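You operate a simulated robot arm through the tools that you are given. There is no shell and no other tool. Be economical: measure what you need, move in short steps, check, and stop when the job is done.

Carry out the task below with a simulated two-armed robot. There is one attempt and no reset: what you move stays moved.

JOB
The slide has lost the carriage: catch it, bring it home and vent the door section.
Fine: slide at 0, door gate shut before the vent opens; the disc stays aboard.

The check looks at the end state, three seconds after you hand in, the way a careful person would. Anything else that was tipped, shoved, dropped, spilled or broken makes it a failure.

ROBOT AND FRAMES
Two 7-joint arms with two-finger parallel grippers on one trunk, on a base that drives. Base frame: it is fixed to the floor where the robot stands at the start and does not move with it; the origin is under the middle of the robot, x ahead of it, y to its left, z up. Units: mm, degrees, N and s.
The left shoulder is at the start at [50, 187, 1135], the right one opposite. Each reaches about 776 mm from its shoulder. Places, roughly: coat lever [500, -200, 1200]; cool lever [300, -1100, 1200]; door gate lever [200, -1200, 1100]; door gauge [200, -1300, 1100]; door latch [0, -1600, 1500]; end gate lever [500, -500, 1100]; heat lever [300, -900, 1200]; orange pump [400, -1200, 200]; park lever [400, -600, 1200]; store lever [600, -100, 1200]; vent valve [100, -1600, 1200]. Payload 3.43 kg a hand.
The tool frame of a hand sits at the grasp point between the pads (the TCP): z along the fingers, y along the line on which they close. The tips reach 30 mm beyond it. Largest opening 94 mm; finger width 28, thickness 10; the body of the gripper, 50 by 96 mm, starts 55 mm behind the TCP.
Orientation is that of the tool frame in the base frame, as a unit quaternion [x, y, z, w]. With the fingers straight down and closing along the base's y, the tool's x points along the base's -x, its y along +y and its z along -z.

CONTROLS
- The arms move only by the tool apply_moves. It takes "left_rows", "right_rows" or both (then of equal length, played together; a hand with none holds still); each is a list of rows, each a list of 7 numbers: the shift along the base's x, y, z in units of 200 mm (1.0 is 200 mm), then the turn, a rotation vector about the base's x, y, z in units of 90 degrees (1.0 is 90 degrees), then the gripper command, from -1 (shut) to 1 (fully open), values between in proportion. In form: [[tx, ty, tz, rx, ry, rz, gripper], ...]. A call has 1 to 10 rows; each row is the pose to reach, as a shift and turn from the pose commanded when the call began. A call with a number of a shift or a turn outside -1 to 1 is refused whole. A row lasts 0.2 s, in which the tool goes at most 50 mm and 8.6 degrees; a call with a longer step from one row to the next is refused whole, and so is a gripper value outside its range. Where a pose cannot be reached the arm comes as near as it can. A force on the tool above 90 N (or 10 N above the force at the start of the call, whichever is more), or a blocked arm, ends the call early, and 0.2 s more pass. The fingers move at their own pace (about 153 mm/s each) and stop on an object; they squeeze with about 40 N. The grip force told is the motor's: it shows also when the fingers shut on nothing. Time passes only in rows, and 0.2 s behind the last, so rows that repeat a pose let the fingers close. The reply holds the time, the measured pose of the TCP, the force on the tool along the base axes, the opening and the grip force, in the units named above and with some noise, with the torque about the TCP (base axes, N m) and any sound that the robot's microphone picked up, and new pictures: "pictures" is both (left out), scene, wrist or none (wrist: the cameras of the hands that moved).
- Cameras (640 x 400 px; columns grow to the right, rows downward): "scene" is now at [139.6, -44.3, 1305.8]; the picture's right is [-0.48, -0.88, 0.00], its down [-0.42, 0.23, -0.88] and it looks along [0.77, -0.42, -0.47] (base axes); focal length 214 px, centre (320, 200). "left" rides on the left gripper at [76, -14, -102] in its tool frame; the picture's right is [0.18, 0.98, 0.00], its down [-0.75, 0.14, -0.64] and it looks along [-0.63, 0.12, 0.77] (tool axes); focal length 243 px, centre (320, 200). "right" rides on the right gripper at [76, 14, -102] in its tool frame; the picture's right is [-0.18, 0.98, 0.00], its down [-0.75, -0.14, -0.64] and it looks along [-0.63, -0.12, 0.77] (tool axes); focal length 243 px, centre (320, 200). There is no depth. A picture from a camera that has moved, and an enlarged one, comes with that camera's place and axes in the base frame and with its lens.
- move_column(by): slides the trunk up (or, below 0, down) by that many mm; the arms and the scene camera ride with it, the base frame stays. It gives what a move gives, with no picture.
- steer(legs): drives the robot by 1 to 6 legs, each [ahead, left, turn to the left] in mm, mm and degrees, along the robot's own axes; the way and the turn of a leg run together, so that a leg with both is an arc; at most 1500 mm and 180 degrees a leg. The arms and the cameras ride along, it lands a little off, and it stops where it bumps. It gives what a move gives, and a new picture of the scene camera.
- pan_tilt(pan, tilt): turns the head with the scene camera to pan (to the left, within 80 degrees either way) and tilt (down, from -29 to 69), counted from straight ahead of the robot. It gives what a move gives, and a new picture of the scene camera.
- inspect(camera, box): a new picture of the part [left, top, right, bottom] of that camera's present view, enlarged. No time passes.
- close_job(): hands the job in; it is judged then, once.

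Work in short steps. Places have to be worked out from the pictures, the camera data and where the tool is seen: move nearer, look again, correct. Check each grasp and each placing, and mend what went wrong. You have 120 turns and 260 pictures in all, those below and enlarged ones among them. Open the grippers and draw the arms clear of the work before you hand the job in, unless the task says otherwise; then end with one line.

The tools are called after ">>>" by a JSON object that holds its "method" and its "body". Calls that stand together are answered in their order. apply_moves: Moves the arms, as the interface text tells. Its arguments: {"type":"object","properties":{"left_rows":{"type":"array","items":{"type":"array","items":{"type":"number"}}},"right_rows":{"type":"array","items":{"type":"array","items":{"type":"number"}}},"pictures":{"type":"string","enum":["both","scene","wrist","none"]}},"required":[]} The other tools are called the same way: move_column (by) slides the trunk up or down; steer (legs) drives the base; pan_tilt (pan, tilt) turns the head that bears the scene camera; inspect (camera, box) takes an enlarged picture of a part of a camera's view; close_job () hands the job in.

At the start:

```text
clock: 0.0
left_ee_pos: [336.1, -55.4, 1150.2]
left_ee_rot: [-0.001, 1.0, 0.0, 0.0]
left_ft_force: [-0.8, -0.7, -0.8]
left_moment: [-0.01, 0.0, 0.03]
left_opening: 94.1
left_finger_force: 0.1
right_ee_pos: [283.5, -348.2, 1000.1]
right_ee_rot: [0.0, 1.0, -0.001, 0.001]
right_ft_force: [0.9, -0.2, 0.4]
right_moment: [0.02, -0.03, 0.02]
right_opening: 94.2
right_finger_force: 0.0
trunk travel left (down, up): [-350.0, 82.0]
robot x, y, heading: [-0.9, 1.6, 0.2]
head pan, tilt: [-28.4, 28.3]
```

scene: 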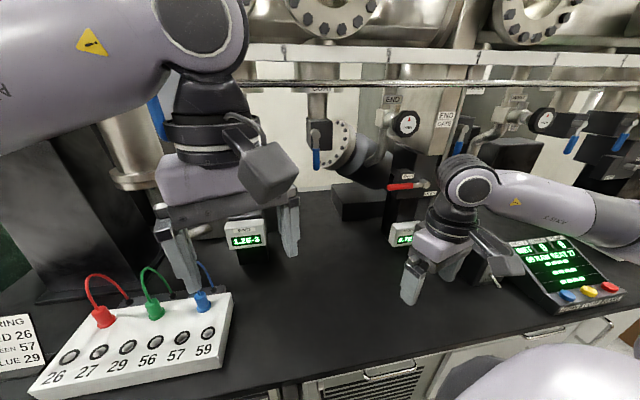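
right: 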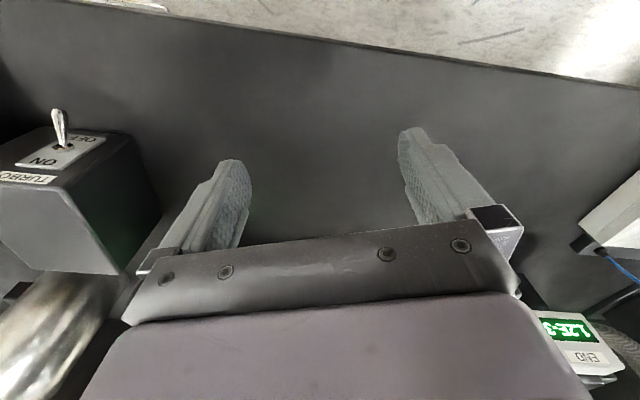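
left: 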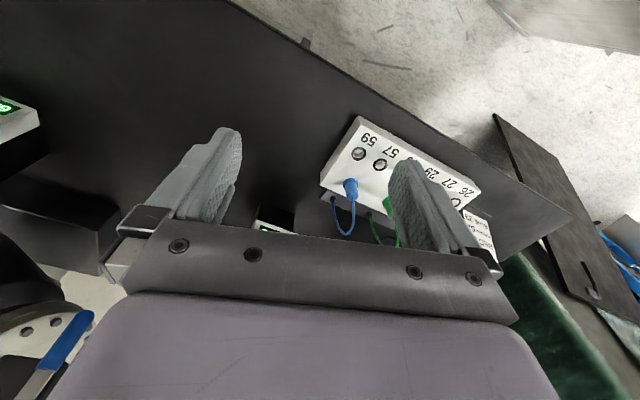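

The bench shows wiring sockets, gauges, levers and a display. I'll enlarge the parts I need to read.

>>> {"method": "inspect", "body": {"camera": "scene", "box": [480, 220, 640, 320]}}

>>> {"method": "inspect", "body": {"camera": "scene", "box": [280, 70, 480, 200]}}

>>> {"method": "inspect", "body": {"camera": "scene", "box": [0, 260, 240, 400]}}

>>> {"method": "pan_tilt", "body": {"pan": -60, "tilt": 10}}

```text
4.00 times, centred on (560, 270) of scene
camera zoom: at [139.6, -44.3, 1305.8], right [-0.48, -0.88, 0.0], down [-0.42, 0.23, -0.88], along [0.77, -0.42, -0.47], focal length 858 px, centre (-640, -80)
```

zoom: 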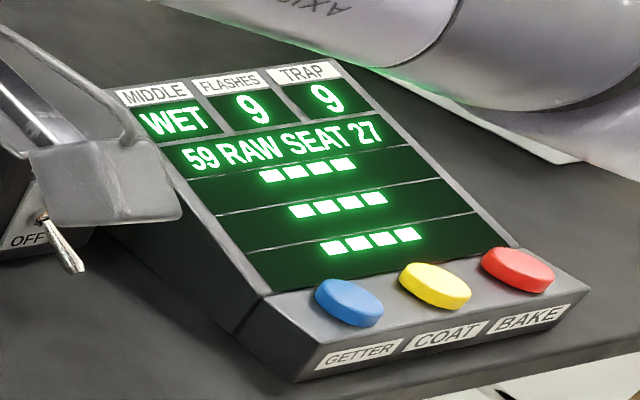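

```text
3.08 times, centred on (380, 135) of scene
camera zoom: at [139.6, -44.3, 1305.8], right [-0.48, -0.88, 0.0], down [-0.42, 0.23, -0.88], along [0.77, -0.42, -0.47], focal length 660 px, centre (135, 400)
```

zoom: 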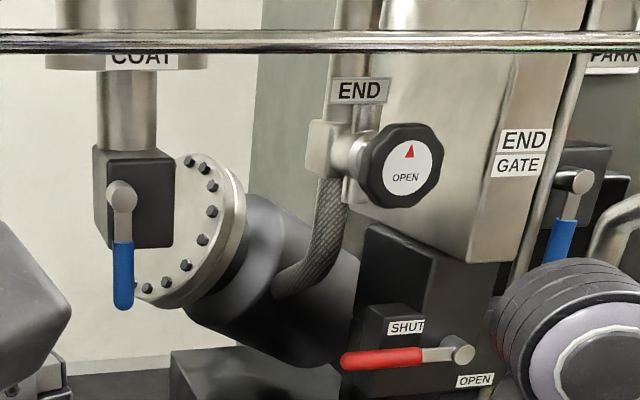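

```text
2.67 times, centred on (120, 330) of scene
camera zoom: at [139.6, -44.3, 1305.8], right [-0.48, -0.88, 0.0], down [-0.42, 0.23, -0.88], along [0.77, -0.42, -0.47], focal length 572 px, centre (853, -147)
```

zoom: 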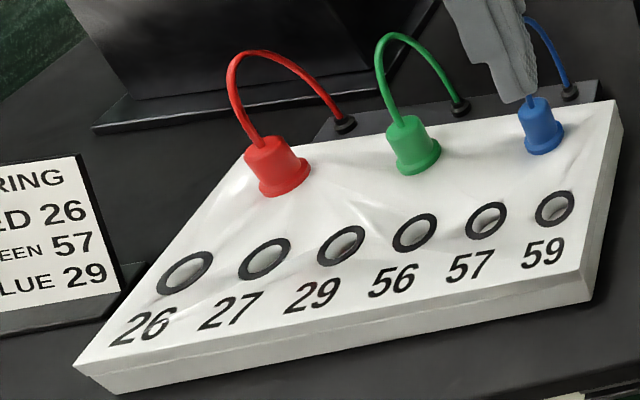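

```text
clock: 1.0
left_ee_pos: [337.7, -55.8, 1150.3]
left_ee_rot: [0.0, 1.0, -0.001, 0.0]
left_ft_force: [-0.6, 0.5, 0.4]
left_moment: [-0.02, 0.03, 0.04]
left_opening: 94.1
left_finger_force: 0.1
right_ee_pos: [284.5, -349.3, 1000.2]
right_ee_rot: [0.0, 1.0, 0.0, 0.0]
right_ft_force: [-0.1, 0.2, -0.7]
right_moment: [0.0, -0.01, -0.01]
right_opening: 94.1
right_finger_force: 0.1
trunk travel left (down, up): [-350.0, 82.0]
robot x, y, heading: [-1.3, -0.0, -0.1]
head pan, tilt: [-60.0, 10.0]
camera scene: at [106.1, -81.5, 1335.4], right [-0.87, -0.5, 0.0], down [-0.09, 0.15, -0.98], along [0.49, -0.85, -0.17], focal length 214 px, centre (320, 200)
```

scene: 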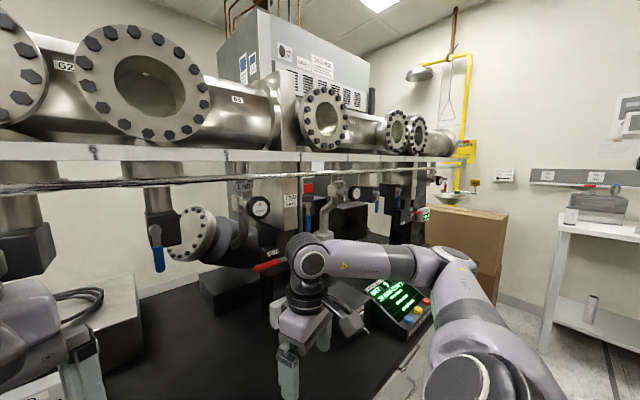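

A vacuum tube runs along the shelf, with windows and levers below it. I'll raise the trunk and look closer.

>>> {"method": "inspect", "body": {"camera": "scene", "box": [220, 20, 380, 120]}}

>>> {"method": "inspect", "body": {"camera": "scene", "box": [290, 80, 490, 240]}}

>>> {"method": "pan_tilt", "body": {"pan": 0, "tilt": -5}}

>>> {"method": "pan_tilt", "body": {"pan": 50, "tilt": 10}}

```text
4.00 times, centred on (300, 70) of scene
camera zoom: at [106.1, -81.5, 1335.4], right [-0.87, -0.5, 0.0], down [-0.09, 0.15, -0.98], along [0.49, -0.85, -0.17], focal length 858 px, centre (400, 720)
```

zoom: 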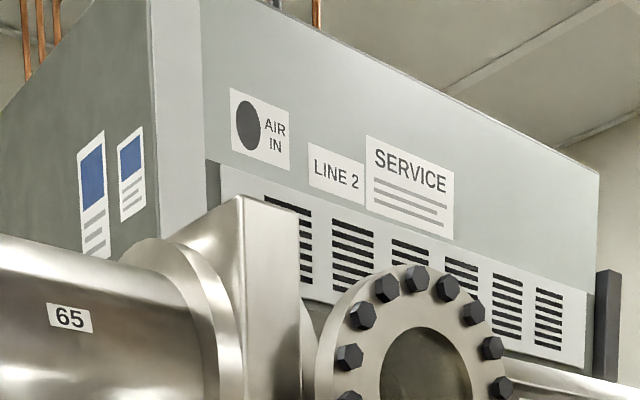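

```text
2.50 times, centred on (390, 160) of scene
camera zoom: at [106.1, -81.5, 1335.4], right [-0.87, -0.5, 0.0], down [-0.09, 0.15, -0.98], along [0.49, -0.85, -0.17], focal length 536 px, centre (145, 300)
```

zoom: 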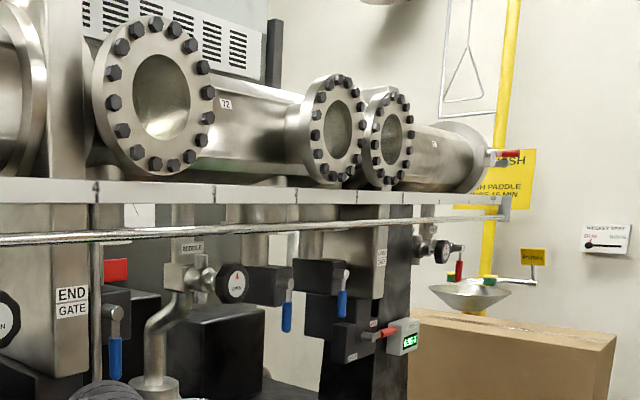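

```text
clock: 2.3
left_ee_pos: [337.1, -56.7, 1150.2]
left_ee_rot: [0.001, 1.0, 0.0, 0.0]
left_ft_force: [-0.6, 0.2, 0.4]
left_moment: [0.01, 0.03, 0.01]
left_opening: 93.9
left_finger_force: 0.1
right_ee_pos: [285.3, -348.0, 1000.8]
right_ee_rot: [0.0, 1.0, -0.001, 0.001]
right_ft_force: [0.4, -0.3, 0.2]
right_moment: [0.01, -0.01, 0.01]
right_opening: 93.9
right_finger_force: 0.1
trunk travel left (down, up): [-350.0, 82.0]
robot x, y, heading: [4.7, -1.0, 0.1]
head pan, tilt: [0.0, -5.0]
camera scene: at [147.0, -1.1, 1359.2], right [0.0, -1.0, 0.0], down [0.09, 0.0, -1.0], along [1.0, 0.0, 0.09], focal length 214 px, centre (320, 200)
```

scene: 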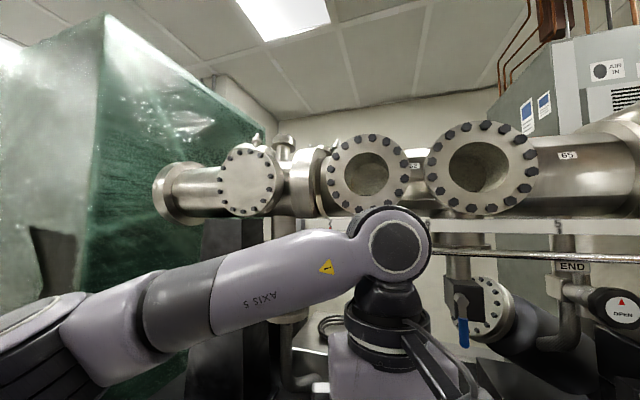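

```text
clock: 3.5
left_ee_pos: [337.5, -55.9, 1150.4]
left_ee_rot: [0.0, 1.0, 0.0, 0.001]
left_ft_force: [-0.2, 0.0, 0.2]
left_moment: [0.0, 0.03, -0.02]
left_opening: 93.9
left_finger_force: 0.0
right_ee_pos: [284.5, -349.3, 998.8]
right_ee_rot: [0.0, 1.0, 0.0, 0.001]
right_ft_force: [1.2, 0.1, -0.4]
right_moment: [-0.03, 0.04, 0.02]
right_opening: 93.9
right_finger_force: 0.1
trunk travel left (down, up): [-350.0, 82.0]
robot x, y, heading: [-1.7, -0.9, -0.3]
head pan, tilt: [50.0, 10.0]
camera scene: at [119.3, 70.2, 1335.5], right [0.77, -0.64, 0.0], down [-0.11, -0.13, -0.98], along [0.63, 0.75, -0.17], focal length 214 px, centre (320, 200)
```

scene: 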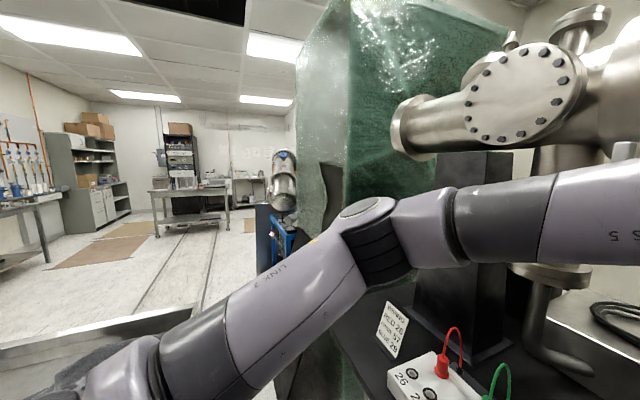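

I haven't found the slide yet, so I'll look in more directions.

>>> {"method": "pan_tilt", "body": {"pan": -40, "tilt": -8}}

>>> {"method": "pan_tilt", "body": {"pan": -75, "tilt": 40}}

>>> {"method": "pan_tilt", "body": {"pan": -5, "tilt": 35}}

```text
clock: 5.1
left_ee_pos: [337.7, -54.9, 1149.5]
left_ee_rot: [0.0, 1.0, 0.0, 0.0]
left_ft_force: [0.8, -0.1, -0.5]
left_moment: [0.03, -0.01, -0.01]
left_opening: 94.0
left_finger_force: 0.0
right_ee_pos: [284.3, -348.0, 999.8]
right_ee_rot: [0.0, 1.0, 0.0, 0.0]
right_ft_force: [0.4, 0.4, 1.1]
right_moment: [0.01, 0.01, 0.02]
right_opening: 94.1
right_finger_force: 0.1
trunk travel left (down, up): [-350.0, 82.0]
robot x, y, heading: [-2.7, -0.1, -0.1]
head pan, tilt: [-40.0, -8.0]
camera scene: at [125.1, -56.0, 1363.7], right [-0.64, -0.77, 0.0], down [0.11, -0.09, -0.99], along [0.76, -0.64, 0.14], focal length 214 px, centre (320, 200)
```

scene: 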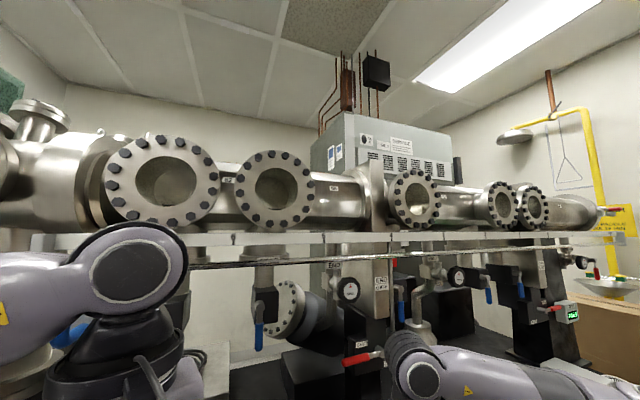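

```text
clock: 6.3
left_ee_pos: [336.2, -56.1, 1150.4]
left_ee_rot: [0.0, 1.0, 0.001, -0.001]
left_ft_force: [-0.4, -0.1, 0.5]
left_moment: [0.01, 0.01, 0.02]
left_opening: 94.1
left_finger_force: 0.1
right_ee_pos: [283.8, -349.4, 999.3]
right_ee_rot: [0.0, 1.0, 0.0, 0.0]
right_ft_force: [0.8, 0.7, 0.1]
right_moment: [0.01, 0.01, -0.02]
right_opening: 93.9
right_finger_force: 0.1
trunk travel left (down, up): [-350.0, 82.0]
robot x, y, heading: [-1.4, -1.4, 0.1]
head pan, tilt: [-75.0, 40.0]
camera scene: at [81.6, -83.1, 1287.8], right [-0.97, -0.26, 0.0], down [-0.17, 0.62, -0.77], along [0.2, -0.74, -0.64], focal length 214 px, centre (320, 200)
```

scene: 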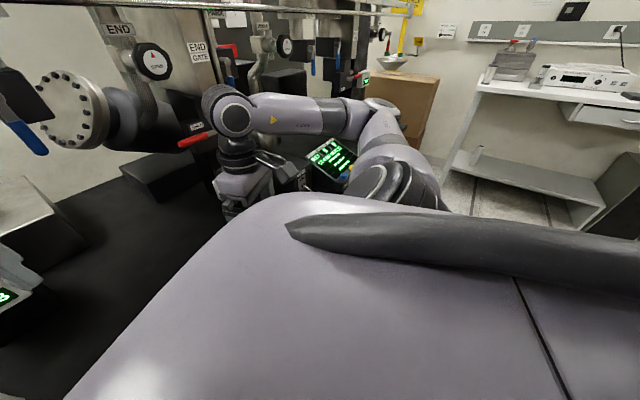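

```text
clock: 7.7
left_ee_pos: [336.0, -55.3, 1151.0]
left_ee_rot: [-0.001, 1.0, 0.0, 0.0]
left_ft_force: [0.1, -0.3, 0.5]
left_moment: [0.03, -0.02, 0.0]
left_opening: 93.9
left_finger_force: 0.1
right_ee_pos: [284.6, -349.1, 999.7]
right_ee_rot: [0.0, 1.0, 0.0, 0.0]
right_ft_force: [-0.6, 1.3, -0.4]
right_moment: [-0.03, -0.05, 0.0]
right_opening: 94.0
right_finger_force: 0.0
trunk travel left (down, up): [-350.0, 82.0]
robot x, y, heading: [-1.6, 0.5, -0.1]
head pan, tilt: [-5.0, 35.0]
camera scene: at [147.2, -8.7, 1295.3], right [-0.09, -1.0, 0.0], down [-0.57, 0.05, -0.82], along [0.82, -0.07, -0.57], focal length 214 px, centre (320, 200)
```

scene: 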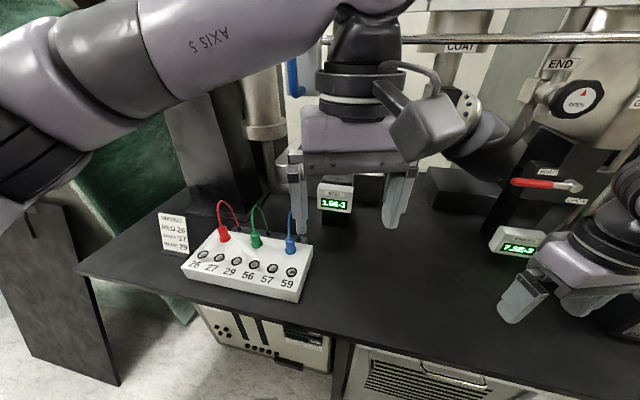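

I'll shift the left hand aside for a clear view of the rail and raise the right hand off the bench.

>>> {"method": "apply_moves", "body": {"left_rows": [[0, 0.2, 0, 0, 0, 0, 1], [0, 0.4, 0, 0, 0, 0, 1], [0, 0.6, 0, 0, 0, 0, 1], [0, 0.8, 0, 0, 0, 0, 1], [0, 1, 0, 0, 0, 0, 1]], "right_rows": [[0, 0, 0.2, 0, 0, 0, 1], [0, 0, 0.4, 0, 0, 0, 1], [0, 0, 0.6, 0, 0, 0, 1], [0, 0, 0.7, 0, 0, 0, 1], [0, 0, 0.7, 0, 0, 0, 1]], "pictures": "none"}}

>>> {"method": "pan_tilt", "body": {"pan": -10, "tilt": 5}}

```text
clock: 8.9
left_ee_pos: [335.8, 146.9, 1147.9]
left_ee_rot: [0.001, 1.0, -0.001, 0.001]
left_ft_force: [-0.8, 1.0, 0.2]
left_moment: [-0.01, -0.05, 0.0]
left_opening: 94.2
left_finger_force: 0.1
right_ee_pos: [280.3, -348.8, 1141.3]
right_ee_rot: [-0.001, 1.0, -0.001, 0.0]
right_ft_force: [-0.4, 0.0, 0.2]
right_moment: [-0.04, -0.02, 0.02]
right_opening: 94.0
right_finger_force: 0.1
trunk travel left (down, up): [-350.0, 82.0]
robot x, y, heading: [-1.0, -2.1, -0.2]
head pan, tilt: [-5.0, 35.0]
```

```text
clock: 9.8
left_ee_pos: [336.6, 143.6, 1148.7]
left_ee_rot: [0.0, 1.0, 0.0, -0.001]
left_ft_force: [0.1, 0.5, -0.6]
left_moment: [-0.03, -0.02, 0.0]
left_opening: 93.9
left_finger_force: 0.1
right_ee_pos: [284.3, -349.7, 1138.7]
right_ee_rot: [0.0, 1.0, 0.0, -0.002]
right_ft_force: [0.8, 0.4, 0.1]
right_moment: [0.02, 0.0, -0.02]
right_opening: 94.1
right_finger_force: 0.0
trunk travel left (down, up): [-350.0, 82.0]
robot x, y, heading: [1.4, -1.3, 0.3]
head pan, tilt: [-10.0, 5.0]
camera scene: at [150.0, -17.0, 1343.4], right [-0.17, -0.98, 0.0], down [-0.09, 0.02, -1.0], along [0.98, -0.17, -0.09], focal length 214 px, centre (320, 200)
```

scene: 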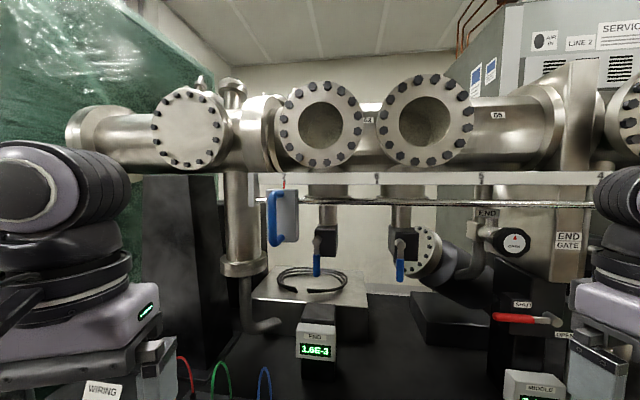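

The slide is the block with the blue handle on the rod. I'll enlarge it, the scale and the windows.

>>> {"method": "inspect", "body": {"camera": "scene", "box": [230, 150, 430, 290]}}

>>> {"method": "inspect", "body": {"camera": "scene", "box": [270, 70, 490, 200]}}

>>> {"method": "inspect", "body": {"camera": "scene", "box": [460, 160, 640, 270]}}

```text
2.86 times, centred on (330, 220) of scene
camera zoom: at [150.0, -17.0, 1343.4], right [-0.17, -0.98, 0.0], down [-0.09, 0.02, -1.0], along [0.98, -0.17, -0.09], focal length 613 px, centre (291, 143)
```

zoom: 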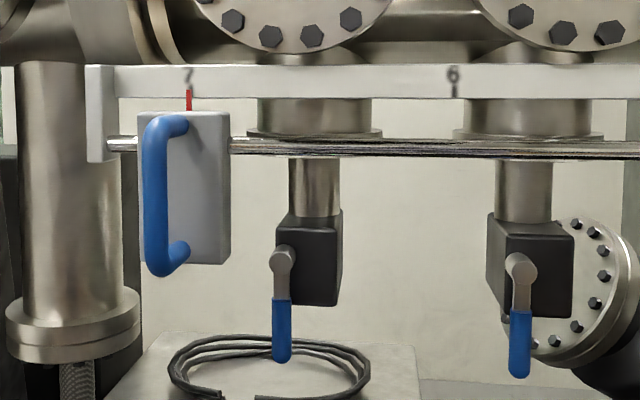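

```text
2.91 times, centred on (380, 135) of scene
camera zoom: at [150.0, -17.0, 1343.4], right [-0.17, -0.98, 0.0], down [-0.09, 0.02, -1.0], along [0.98, -0.17, -0.09], focal length 624 px, centre (146, 389)
```

zoom: 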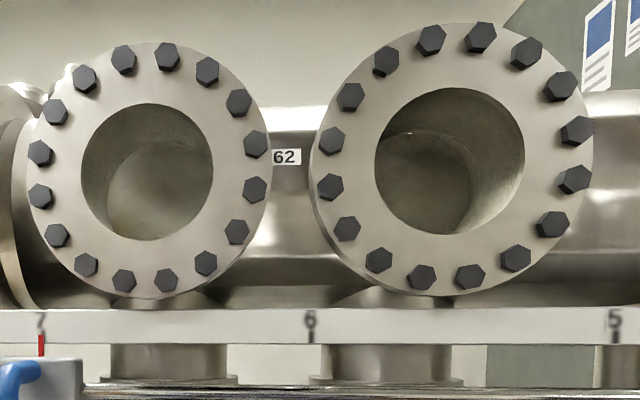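

```text
3.56 times, centred on (550, 215) of scene
camera zoom: at [150.0, -17.0, 1343.4], right [-0.17, -0.98, 0.0], down [-0.09, 0.02, -1.0], along [0.98, -0.17, -0.09], focal length 763 px, centre (-498, 147)
```

zoom: 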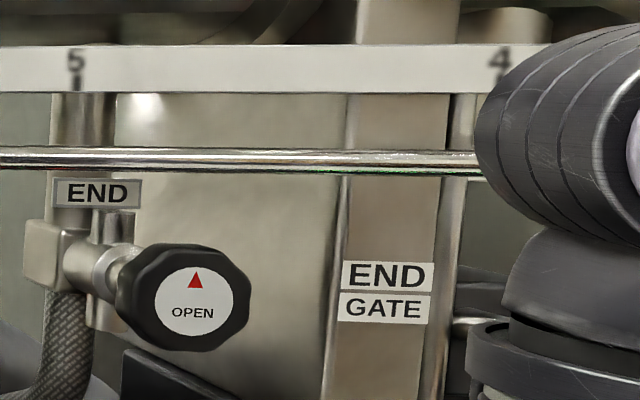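

The slide pointer is at 7 and 0 lies toward the door. The scale ticks put the line normal at about −20° heading. I'll turn the robot square to the line.

>>> {"method": "steer", "body": {"legs": [[0, 0, -20]]}}

>>> {"method": "pan_tilt", "body": {"pan": -70, "tilt": 30}}

```text
clock: 11.3
left_ee_pos: [366.4, 19.5, 1148.5]
left_ee_rot: [0.174, 0.985, 0.0, 0.0]
left_ft_force: [0.1, -0.2, 0.0]
left_moment: [-0.02, 0.0, 0.01]
left_opening: 94.1
left_finger_force: 0.2
right_ee_pos: [146.2, -425.4, 1140.3]
right_ee_rot: [0.174, 0.985, 0.0, 0.0]
right_ft_force: [-0.5, 0.2, -0.6]
right_moment: [0.02, 0.0, 0.01]
right_opening: 93.9
right_finger_force: 0.1
trunk travel left (down, up): [-350.0, 82.0]
robot x, y, heading: [1.9, -2.0, -19.9]
head pan, tilt: [-10.0, 5.0]
camera scene: at [135.4, -67.1, 1343.5], right [-0.5, -0.87, 0.0], down [-0.08, 0.04, -1.0], along [0.86, -0.5, -0.09], focal length 214 px, centre (320, 200)
```

scene: 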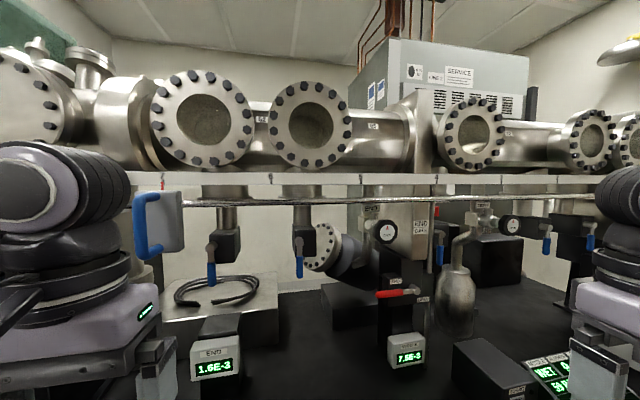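

```text
clock: 12.6
left_ee_pos: [366.3, 19.5, 1149.0]
left_ee_rot: [0.174, 0.985, -0.001, 0.0]
left_ft_force: [-0.2, -0.4, 0.5]
left_moment: [0.01, -0.03, 0.04]
left_opening: 94.1
left_finger_force: 0.0
right_ee_pos: [146.3, -424.5, 1140.2]
right_ee_rot: [0.173, 0.985, 0.0, 0.0]
right_ft_force: [1.0, 1.3, -0.2]
right_moment: [-0.03, -0.03, -0.05]
right_opening: 94.0
right_finger_force: 0.1
trunk travel left (down, up): [-350.0, 82.0]
robot x, y, heading: [-0.2, 1.0, -20.1]
head pan, tilt: [-70.0, 30.0]
camera scene: at [56.0, -111.4, 1303.1], right [-1.0, 0.0, 0.0], down [0.0, 0.5, -0.87], along [0.0, -0.87, -0.5], focal length 214 px, centre (320, 200)
```

scene: 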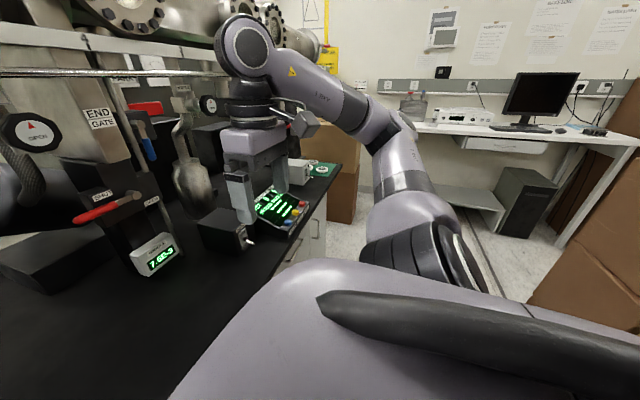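

Next I'll drive right along the bench about 500 mm to look into the middle and door windows.

>>> {"method": "steer", "body": {"legs": [[0, -500, 0]]}}

>>> {"method": "pan_tilt", "body": {"pan": 0, "tilt": -3}}

>>> {"method": "pan_tilt", "body": {"pan": -45, "tilt": 10}}

```text
clock: 15.6
left_ee_pos: [190.6, -465.7, 1148.6]
left_ee_rot: [0.172, 0.985, 0.0, 0.0]
left_ft_force: [0.0, -0.7, -0.7]
left_moment: [0.01, -0.03, -0.01]
left_opening: 94.0
left_finger_force: 0.1
right_ee_pos: [-29.7, -912.0, 1140.2]
right_ee_rot: [0.172, 0.985, -0.001, 0.0]
right_ft_force: [-0.4, 1.2, 0.5]
right_moment: [0.04, -0.01, -0.02]
right_opening: 94.0
right_finger_force: 0.1
trunk travel left (down, up): [-350.0, 82.0]
robot x, y, heading: [-178.5, -488.3, -19.9]
head pan, tilt: [-70.0, 30.0]
camera scene: at [-120.4, -598.3, 1303.1], right [-1.0, 0.0, 0.0], down [0.0, 0.5, -0.87], along [0.0, -0.87, -0.5], focal length 214 px, centre (320, 200)
```

scene: 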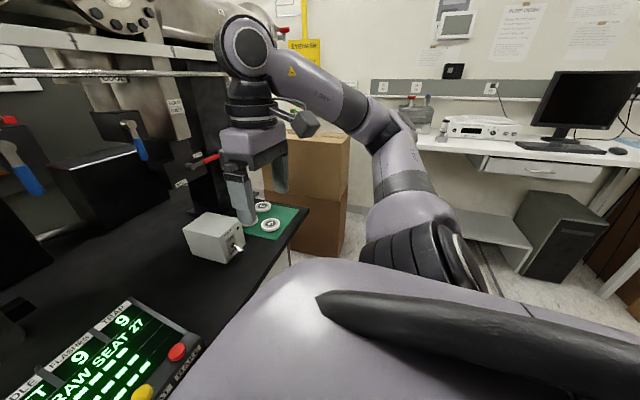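

```text
clock: 17.0
left_ee_pos: [190.9, -467.1, 1148.1]
left_ee_rot: [0.173, 0.985, 0.0, 0.0]
left_ft_force: [1.3, -0.2, -0.1]
left_moment: [-0.01, -0.01, 0.01]
left_opening: 94.3
left_finger_force: 0.1
right_ee_pos: [-28.3, -910.9, 1140.2]
right_ee_rot: [0.172, 0.985, 0.0, 0.001]
right_ft_force: [-0.7, -1.6, 0.6]
right_moment: [0.02, 0.03, 0.0]
right_opening: 93.9
right_finger_force: 0.0
trunk travel left (down, up): [-350.0, 82.0]
robot x, y, heading: [-178.5, -487.6, -20.0]
head pan, tilt: [0.0, -3.0]
camera scene: at [-37.2, -537.6, 1356.1], right [-0.34, -0.94, 0.0], down [0.05, -0.02, -1.0], along [0.94, -0.34, 0.05], focal length 214 px, centre (320, 200)
```

scene: 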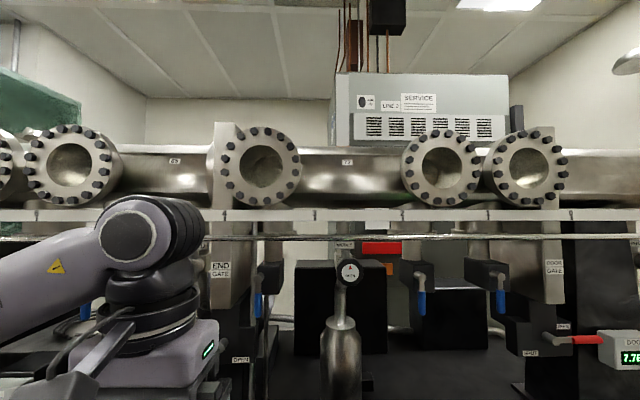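

```text
clock: 18.2
left_ee_pos: [190.6, -464.0, 1149.3]
left_ee_rot: [0.172, 0.985, 0.0, 0.0]
left_ft_force: [0.6, -0.9, 0.8]
left_moment: [-0.01, -0.03, 0.03]
left_opening: 94.1
left_finger_force: 0.0
right_ee_pos: [-29.3, -911.2, 1140.8]
right_ee_rot: [0.172, 0.985, 0.0, 0.0]
right_ft_force: [-1.0, -0.1, 0.3]
right_moment: [-0.01, 0.04, 0.04]
right_opening: 93.7
right_finger_force: 0.1
trunk travel left (down, up): [-350.0, 82.0]
robot x, y, heading: [-178.8, -485.6, -19.8]
head pan, tilt: [-45.0, 10.0]
camera scene: at [-80.9, -591.6, 1335.5], right [-0.9, -0.43, 0.0], down [-0.07, 0.16, -0.98], along [0.42, -0.89, -0.17], focal length 214 px, centre (320, 200)
```

scene: 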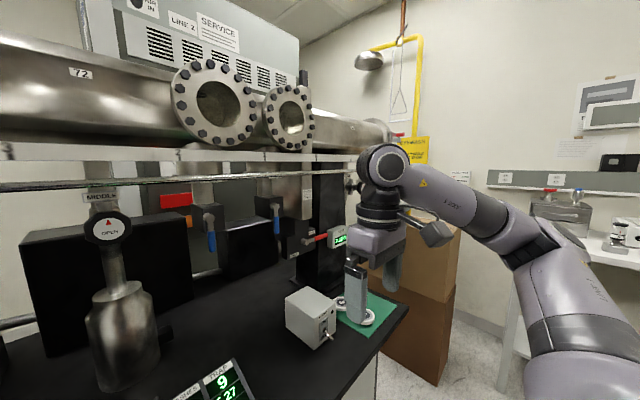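

The robot is square to the line. I'll raise the trunk fully and zoom into each window to find the carriage.

>>> {"method": "move_column", "body": {"by": 80}}

>>> {"method": "pan_tilt", "body": {"pan": 0, "tilt": -3}}

>>> {"method": "inspect", "body": {"camera": "scene", "box": [210, 120, 330, 240]}}

>>> {"method": "inspect", "body": {"camera": "scene", "box": [380, 120, 600, 250]}}

>>> {"method": "inspect", "body": {"camera": "scene", "box": [10, 120, 210, 250]}}

```text
clock: 19.3
left_ee_pos: [190.3, -466.9, 1227.5]
left_ee_rot: [0.172, 0.985, 0.0, 0.0]
left_ft_force: [0.0, -0.1, -0.5]
left_moment: [-0.01, -0.02, -0.01]
left_opening: 94.1
left_finger_force: 0.1
right_ee_pos: [-28.5, -911.5, 1219.9]
right_ee_rot: [0.172, 0.985, -0.001, -0.001]
right_ft_force: [0.1, 0.1, 0.6]
right_moment: [0.04, 0.01, 0.0]
right_opening: 93.9
right_finger_force: 0.1
trunk travel left (down, up): [-430.0, 2.0]
robot x, y, heading: [-178.4, -488.6, -19.7]
head pan, tilt: [-45.0, 10.0]
```

```text
clock: 20.4
left_ee_pos: [189.6, -466.8, 1228.5]
left_ee_rot: [0.171, 0.985, 0.0, 0.0]
left_ft_force: [0.3, 0.0, -0.4]
left_moment: [-0.03, 0.02, -0.01]
left_opening: 93.7
left_finger_force: 0.1
right_ee_pos: [-29.7, -911.3, 1220.1]
right_ee_rot: [0.172, 0.985, 0.0, 0.0]
right_ft_force: [0.0, 0.4, 0.1]
right_moment: [0.0, -0.01, -0.02]
right_opening: 94.0
right_finger_force: 0.2
trunk travel left (down, up): [-430.0, 2.0]
robot x, y, heading: [-174.4, -488.4, -19.7]
head pan, tilt: [0.0, -3.0]
camera scene: at [-37.2, -537.6, 1436.1], right [-0.34, -0.94, 0.0], down [0.05, -0.02, -1.0], along [0.94, -0.34, 0.05], focal length 214 px, centre (320, 200)
```

scene: 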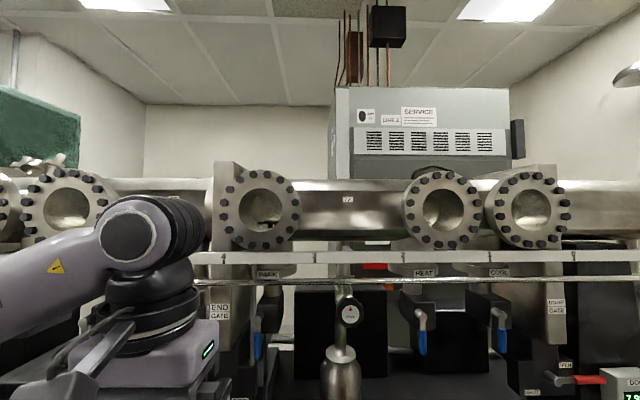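

```text
3.33 times, centred on (270, 180) of scene
camera zoom: at [-37.2, -537.6, 1436.1], right [-0.34, -0.94, 0.0], down [0.05, -0.02, -1.0], along [0.94, -0.34, 0.05], focal length 715 px, centre (487, 267)
```

zoom: 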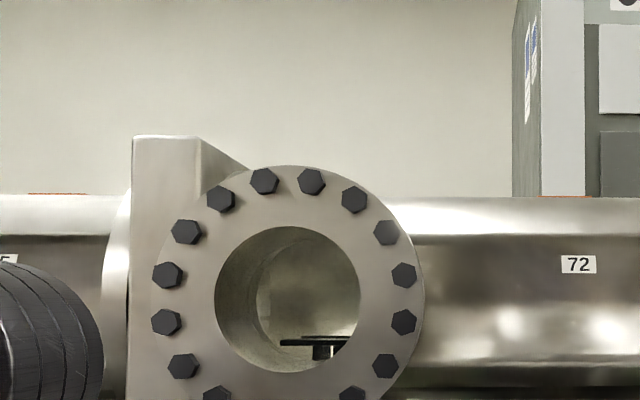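

```text
2.91 times, centred on (490, 185) of scene
camera zoom: at [-37.2, -537.6, 1436.1], right [-0.34, -0.94, 0.0], down [0.05, -0.02, -1.0], along [0.94, -0.34, 0.05], focal length 624 px, centre (-174, 244)
```

zoom: 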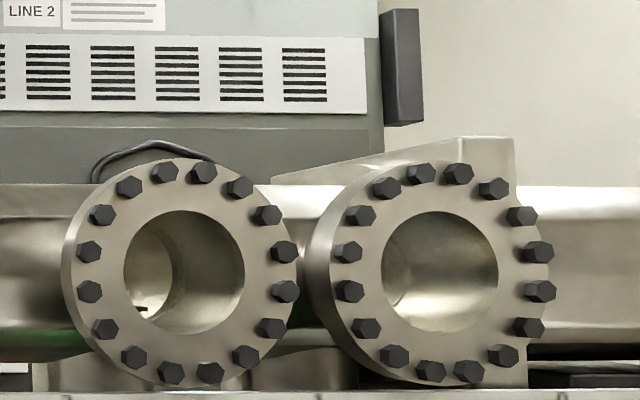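

```text
3.08 times, centred on (110, 185) of scene
camera zoom: at [-37.2, -537.6, 1436.1], right [-0.34, -0.94, 0.0], down [0.05, -0.02, -1.0], along [0.94, -0.34, 0.05], focal length 660 px, centre (966, 246)
```

zoom: 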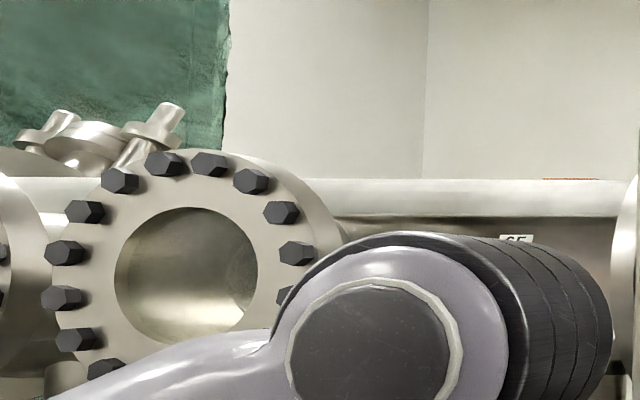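

A dark plate on a post is visible through the PARK window toward its right side, so the carriage seems to be in the middle section between PARK and HEAT. I'll read the scale and look from there.

>>> {"method": "inspect", "body": {"camera": "scene", "box": [200, 225, 420, 345]}}

>>> {"method": "inspect", "body": {"camera": "scene", "box": [420, 225, 640, 345]}}

>>> {"method": "inspect", "body": {"camera": "scene", "box": [500, 320, 640, 400]}}

>>> {"method": "inspect", "body": {"camera": "scene", "box": [230, 165, 300, 245]}}

```text
2.91 times, centred on (310, 285) of scene
camera zoom: at [-37.2, -537.6, 1436.1], right [-0.34, -0.94, 0.0], down [0.05, -0.02, -1.0], along [0.94, -0.34, 0.05], focal length 624 px, centre (349, -47)
```

zoom: 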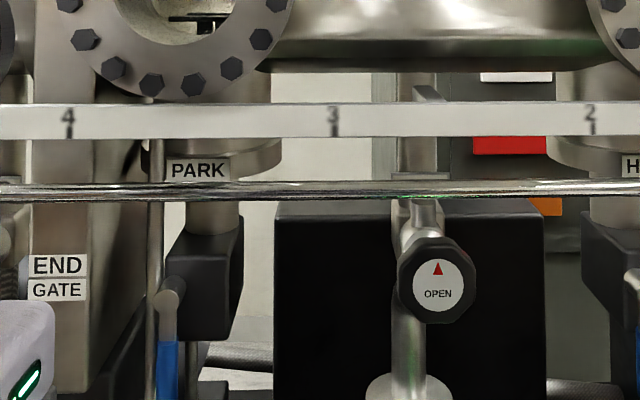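

```text
2.91 times, centred on (530, 285) of scene
camera zoom: at [-37.2, -537.6, 1436.1], right [-0.34, -0.94, 0.0], down [0.05, -0.02, -1.0], along [0.94, -0.34, 0.05], focal length 624 px, centre (-291, -47)
```

zoom: 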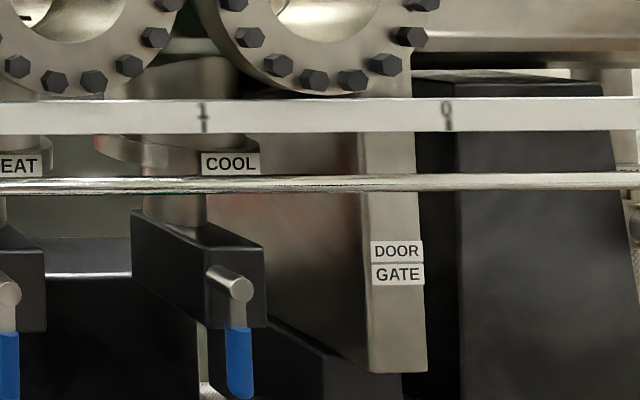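

```text
4.57 times, centred on (570, 360) of scene
camera zoom: at [-37.2, -537.6, 1436.1], right [-0.34, -0.94, 0.0], down [0.05, -0.02, -1.0], along [0.94, -0.34, 0.05], focal length 980 px, centre (-823, -531)
```

zoom: 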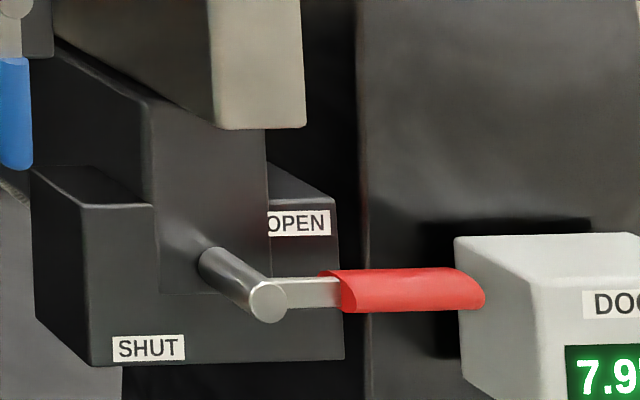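

```text
5.00 times, centred on (265, 205) of scene
camera zoom: at [-37.2, -537.6, 1436.1], right [-0.34, -0.94, 0.0], down [0.05, -0.02, -1.0], along [0.94, -0.34, 0.05], focal length 1072 px, centre (595, 175)
```

zoom: 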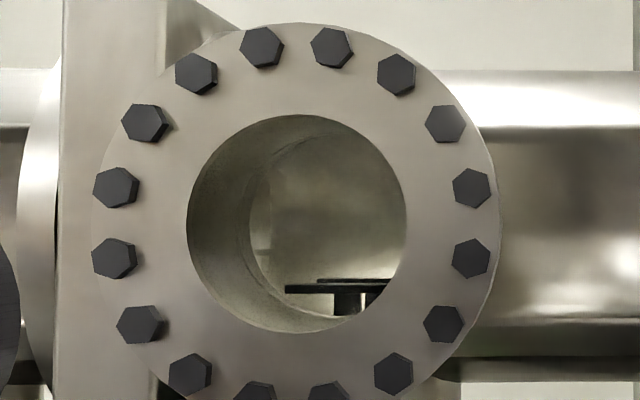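

The scale reads 4, 3, 2, 1, 0 left to right. The door gate lever points to OPEN and the end gate's to SHUT. I'll stand in front of the PARK window to see the carriage.

>>> {"method": "steer", "body": {"legs": [[0, 90, 0]]}}

>>> {"method": "inspect", "body": {"camera": "scene", "box": [260, 150, 360, 250]}}

>>> {"method": "steer", "body": {"legs": [[0, -390, 0]]}}

>>> {"method": "inspect", "body": {"camera": "scene", "box": [260, 150, 360, 250]}}

```text
clock: 21.6
left_ee_pos: [222.1, -382.1, 1229.4]
left_ee_rot: [0.172, 0.985, -0.001, 0.0]
left_ft_force: [-0.1, 0.7, 0.0]
left_moment: [0.01, 0.05, -0.01]
left_opening: 93.8
left_finger_force: 0.0
right_ee_pos: [2.3, -826.1, 1220.6]
right_ee_rot: [0.172, 0.985, 0.0, 0.0]
right_ft_force: [0.9, 0.7, 0.3]
right_moment: [0.0, 0.02, 0.02]
right_opening: 94.0
right_finger_force: 0.1
trunk travel left (down, up): [-430.0, 2.0]
robot x, y, heading: [-150.3, -402.6, -19.9]
head pan, tilt: [0.0, -3.0]
camera scene: at [-6.2, -451.9, 1436.1], right [-0.34, -0.94, 0.0], down [0.05, -0.02, -1.0], along [0.94, -0.34, 0.05], focal length 214 px, centre (320, 200)
```

scene: 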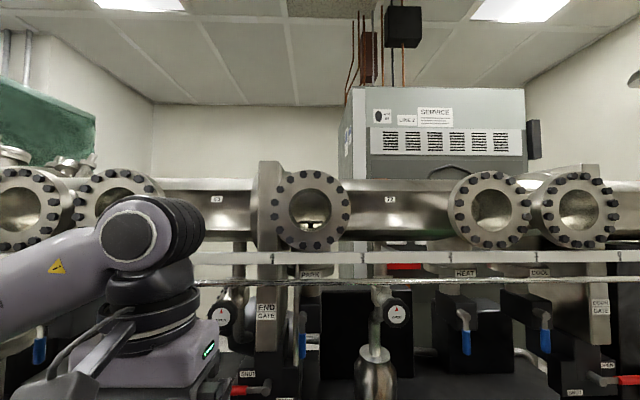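

```text
4.00 times, centred on (310, 200) of scene
camera zoom: at [-6.2, -451.9, 1436.1], right [-0.34, -0.94, 0.0], down [0.05, -0.02, -1.0], along [0.94, -0.34, 0.05], focal length 858 px, centre (360, 200)
```

zoom: 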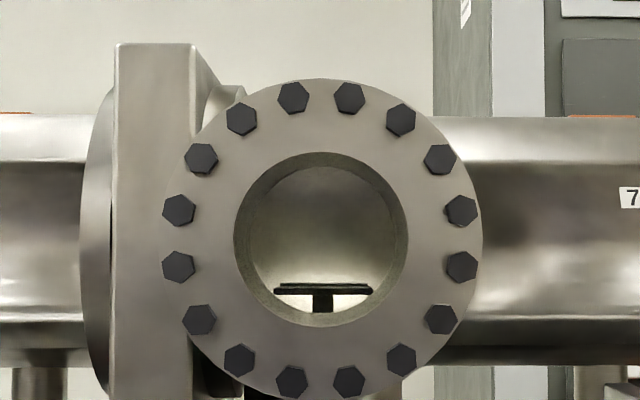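

```text
clock: 24.0
left_ee_pos: [88.7, -748.2, 1229.4]
left_ee_rot: [0.173, 0.985, 0.0, 0.0]
left_ft_force: [-0.6, -0.4, -0.8]
left_moment: [0.01, -0.02, -0.01]
left_opening: 94.2
left_finger_force: 0.0
right_ee_pos: [-130.9, -1193.2, 1220.0]
right_ee_rot: [0.172, 0.985, 0.0, 0.0]
right_ft_force: [-0.8, 0.3, 0.8]
right_moment: [-0.01, 0.02, 0.02]
right_opening: 93.9
right_finger_force: 0.1
trunk travel left (down, up): [-430.0, 2.0]
robot x, y, heading: [-279.6, -764.2, -19.9]
head pan, tilt: [0.0, -3.0]
camera scene: at [-139.2, -819.5, 1436.1], right [-0.34, -0.94, 0.0], down [0.05, -0.02, -1.0], along [0.94, -0.34, 0.05], focal length 214 px, centre (320, 200)
```

scene: 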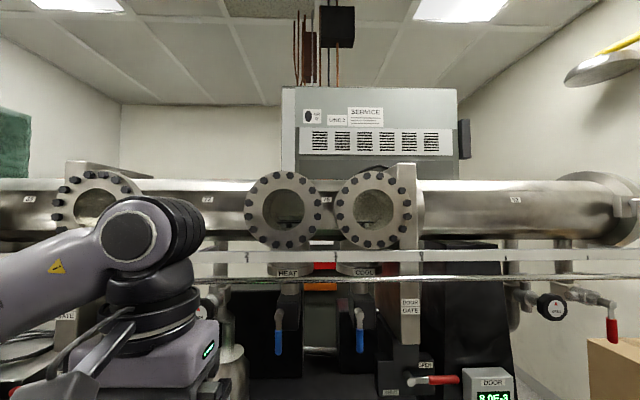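

```text
4.00 times, centred on (310, 200) of scene
camera zoom: at [-139.2, -819.5, 1436.1], right [-0.34, -0.94, 0.0], down [0.05, -0.02, -1.0], along [0.94, -0.34, 0.05], focal length 858 px, centre (360, 200)
```

zoom: 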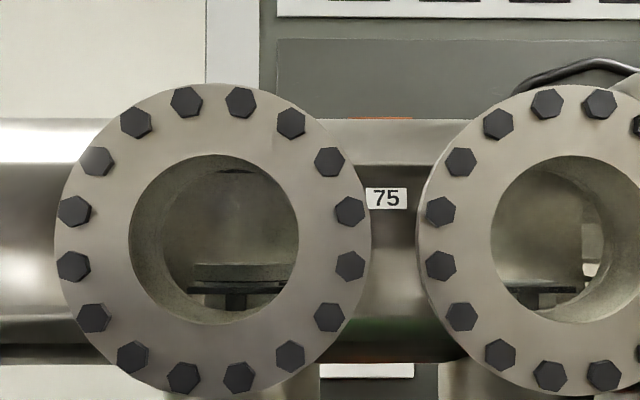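

Each station seems to have a plate inside. HEAT carries something thicker. I'll zoom in tightly on both windows.

>>> {"method": "inspect", "body": {"camera": "scene", "box": [262, 180, 312, 235]}}

>>> {"method": "inspect", "body": {"camera": "scene", "box": [345, 180, 405, 240]}}

>>> {"method": "steer", "body": {"legs": [[0, -130, 0]]}}

>>> {"method": "inspect", "body": {"camera": "scene", "box": [280, 160, 400, 240]}}

>>> {"method": "inspect", "body": {"camera": "scene", "box": [160, 160, 280, 240]}}

```text
7.27 times, centred on (287, 208) of scene
camera zoom: at [-139.2, -819.5, 1436.1], right [-0.34, -0.94, 0.0], down [0.05, -0.02, -1.0], along [0.94, -0.34, 0.05], focal length 1560 px, centre (560, 146)
```

zoom: 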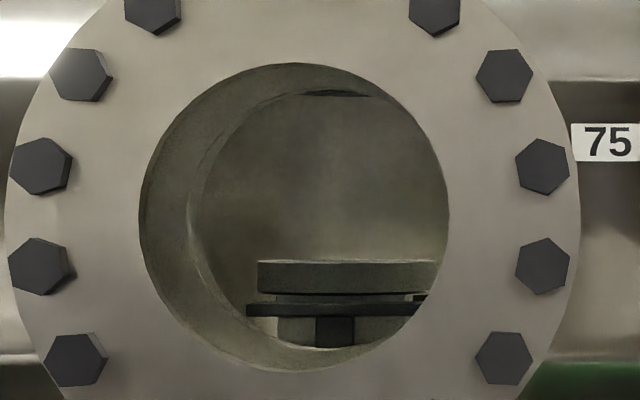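

```text
6.67 times, centred on (375, 210) of scene
camera zoom: at [-139.2, -819.5, 1436.1], right [-0.34, -0.94, 0.0], down [0.05, -0.02, -1.0], along [0.94, -0.34, 0.05], focal length 1430 px, centre (-47, 133)
```

zoom: 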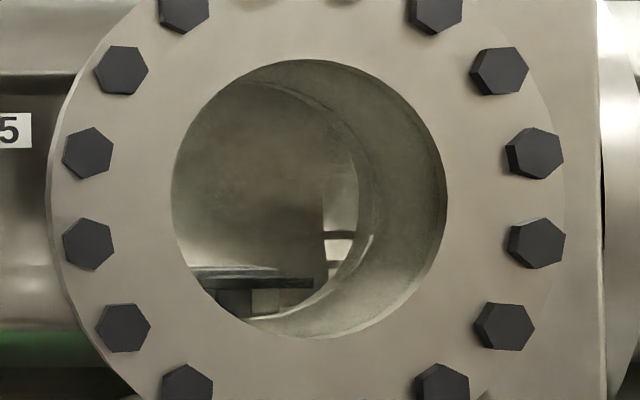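

```text
clock: 25.3
left_ee_pos: [43.6, -871.9, 1229.1]
left_ee_rot: [0.172, 0.985, 0.0, 0.001]
left_ft_force: [0.1, -0.5, -0.2]
left_moment: [0.01, -0.01, 0.02]
left_opening: 94.1
left_finger_force: 0.2
right_ee_pos: [-176.8, -1317.2, 1219.2]
right_ee_rot: [0.173, 0.985, 0.0, 0.0]
right_ft_force: [-0.2, 0.8, -0.3]
right_moment: [0.02, 0.01, -0.01]
right_opening: 93.9
right_finger_force: 0.1
trunk travel left (down, up): [-430.0, 2.0]
robot x, y, heading: [-320.9, -892.6, -20.0]
head pan, tilt: [0.0, -3.0]
camera scene: at [-184.0, -943.1, 1436.1], right [-0.34, -0.94, 0.0], down [0.05, -0.02, -1.0], along [0.94, -0.34, 0.05], focal length 214 px, centre (320, 200)
```

scene: 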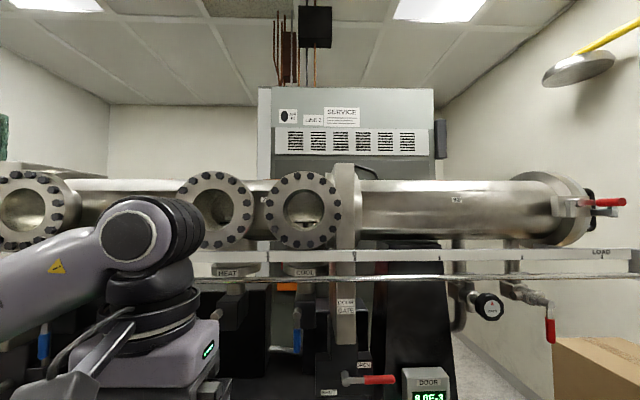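

```text
5.00 times, centred on (340, 200) of scene
camera zoom: at [-184.0, -943.1, 1436.1], right [-0.34, -0.94, 0.0], down [0.05, -0.02, -1.0], along [0.94, -0.34, 0.05], focal length 1072 px, centre (220, 200)
```

zoom: 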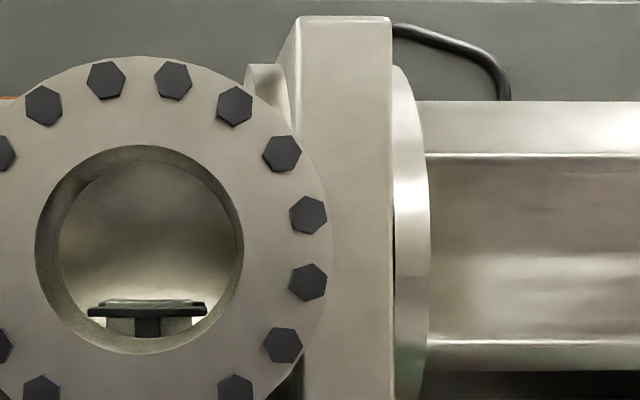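

```text
5.00 times, centred on (220, 200) of scene
camera zoom: at [-184.0, -943.1, 1436.1], right [-0.34, -0.94, 0.0], down [0.05, -0.02, -1.0], along [0.94, -0.34, 0.05], focal length 1072 px, centre (820, 200)
```

zoom: 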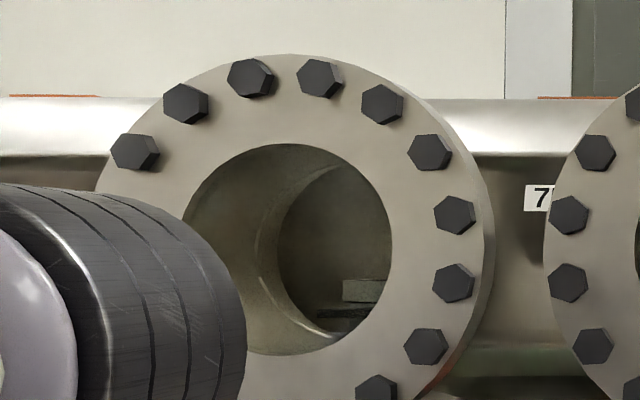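

I can't yet tell seat from carriage at this angle. I'll raise the left hand with its camera pitched forward to look down through the HEAT and COOL windows.

>>> {"method": "apply_moves", "body": {"left_rows": [[0, 0, 0.2, -0.022, -0.061, 0, 1], [0, 0, 0.4, -0.044, -0.122, 0, 1], [0, 0, 0.6, -0.067, -0.183, 0, 1], [0, 0, 0.8, -0.089, -0.244, 0, 1], [0, 0, 1.0, -0.111, -0.305, 0, 1], [0.1, -0.04, 1.0, -0.133, -0.366, 0, 1]], "pictures": "both"}}

```text
clock: 26.7
left_ee_pos: [64.4, -877.4, 1429.4]
left_ee_rot: [0.166, 0.939, -0.053, 0.297]
left_ft_force: [-0.2, 0.0, 0.0]
left_moment: [-0.01, 0.02, 0.01]
left_opening: 93.7
left_finger_force: 0.1
right_ee_pos: [-175.5, -1315.9, 1218.9]
right_ee_rot: [0.173, 0.985, 0.0, 0.0]
right_ft_force: [-0.1, -0.2, -0.6]
right_moment: [0.02, -0.01, 0.02]
right_opening: 94.1
right_finger_force: 0.0
trunk travel left (down, up): [-430.0, 2.0]
robot x, y, heading: [-324.1, -892.0, -20.1]
head pan, tilt: [0.0, -3.0]
camera scene: at [-182.6, -942.2, 1436.0], right [-0.34, -0.94, 0.0], down [0.05, -0.02, -1.0], along [0.94, -0.34, 0.05], focal length 214 px, centre (320, 200)
camera left: at [-54.3, -848.9, 1468.3], right [0.19, 0.98, -0.11], down [0.28, 0.05, 0.96], along [0.94, -0.22, -0.27], focal length 243 px, centre (320, 200)
```

scene: 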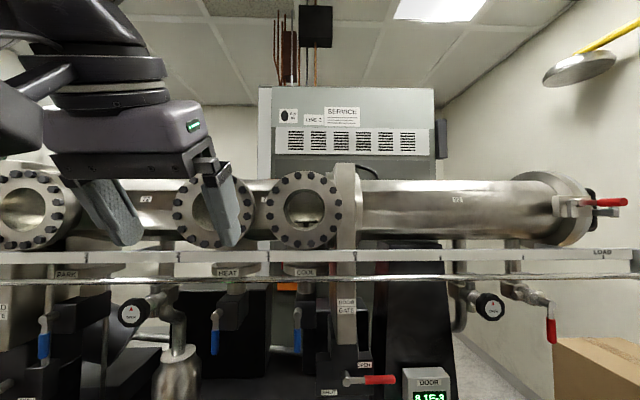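
left: 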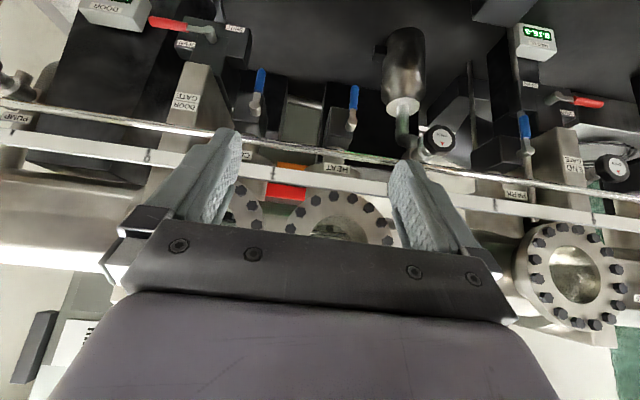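

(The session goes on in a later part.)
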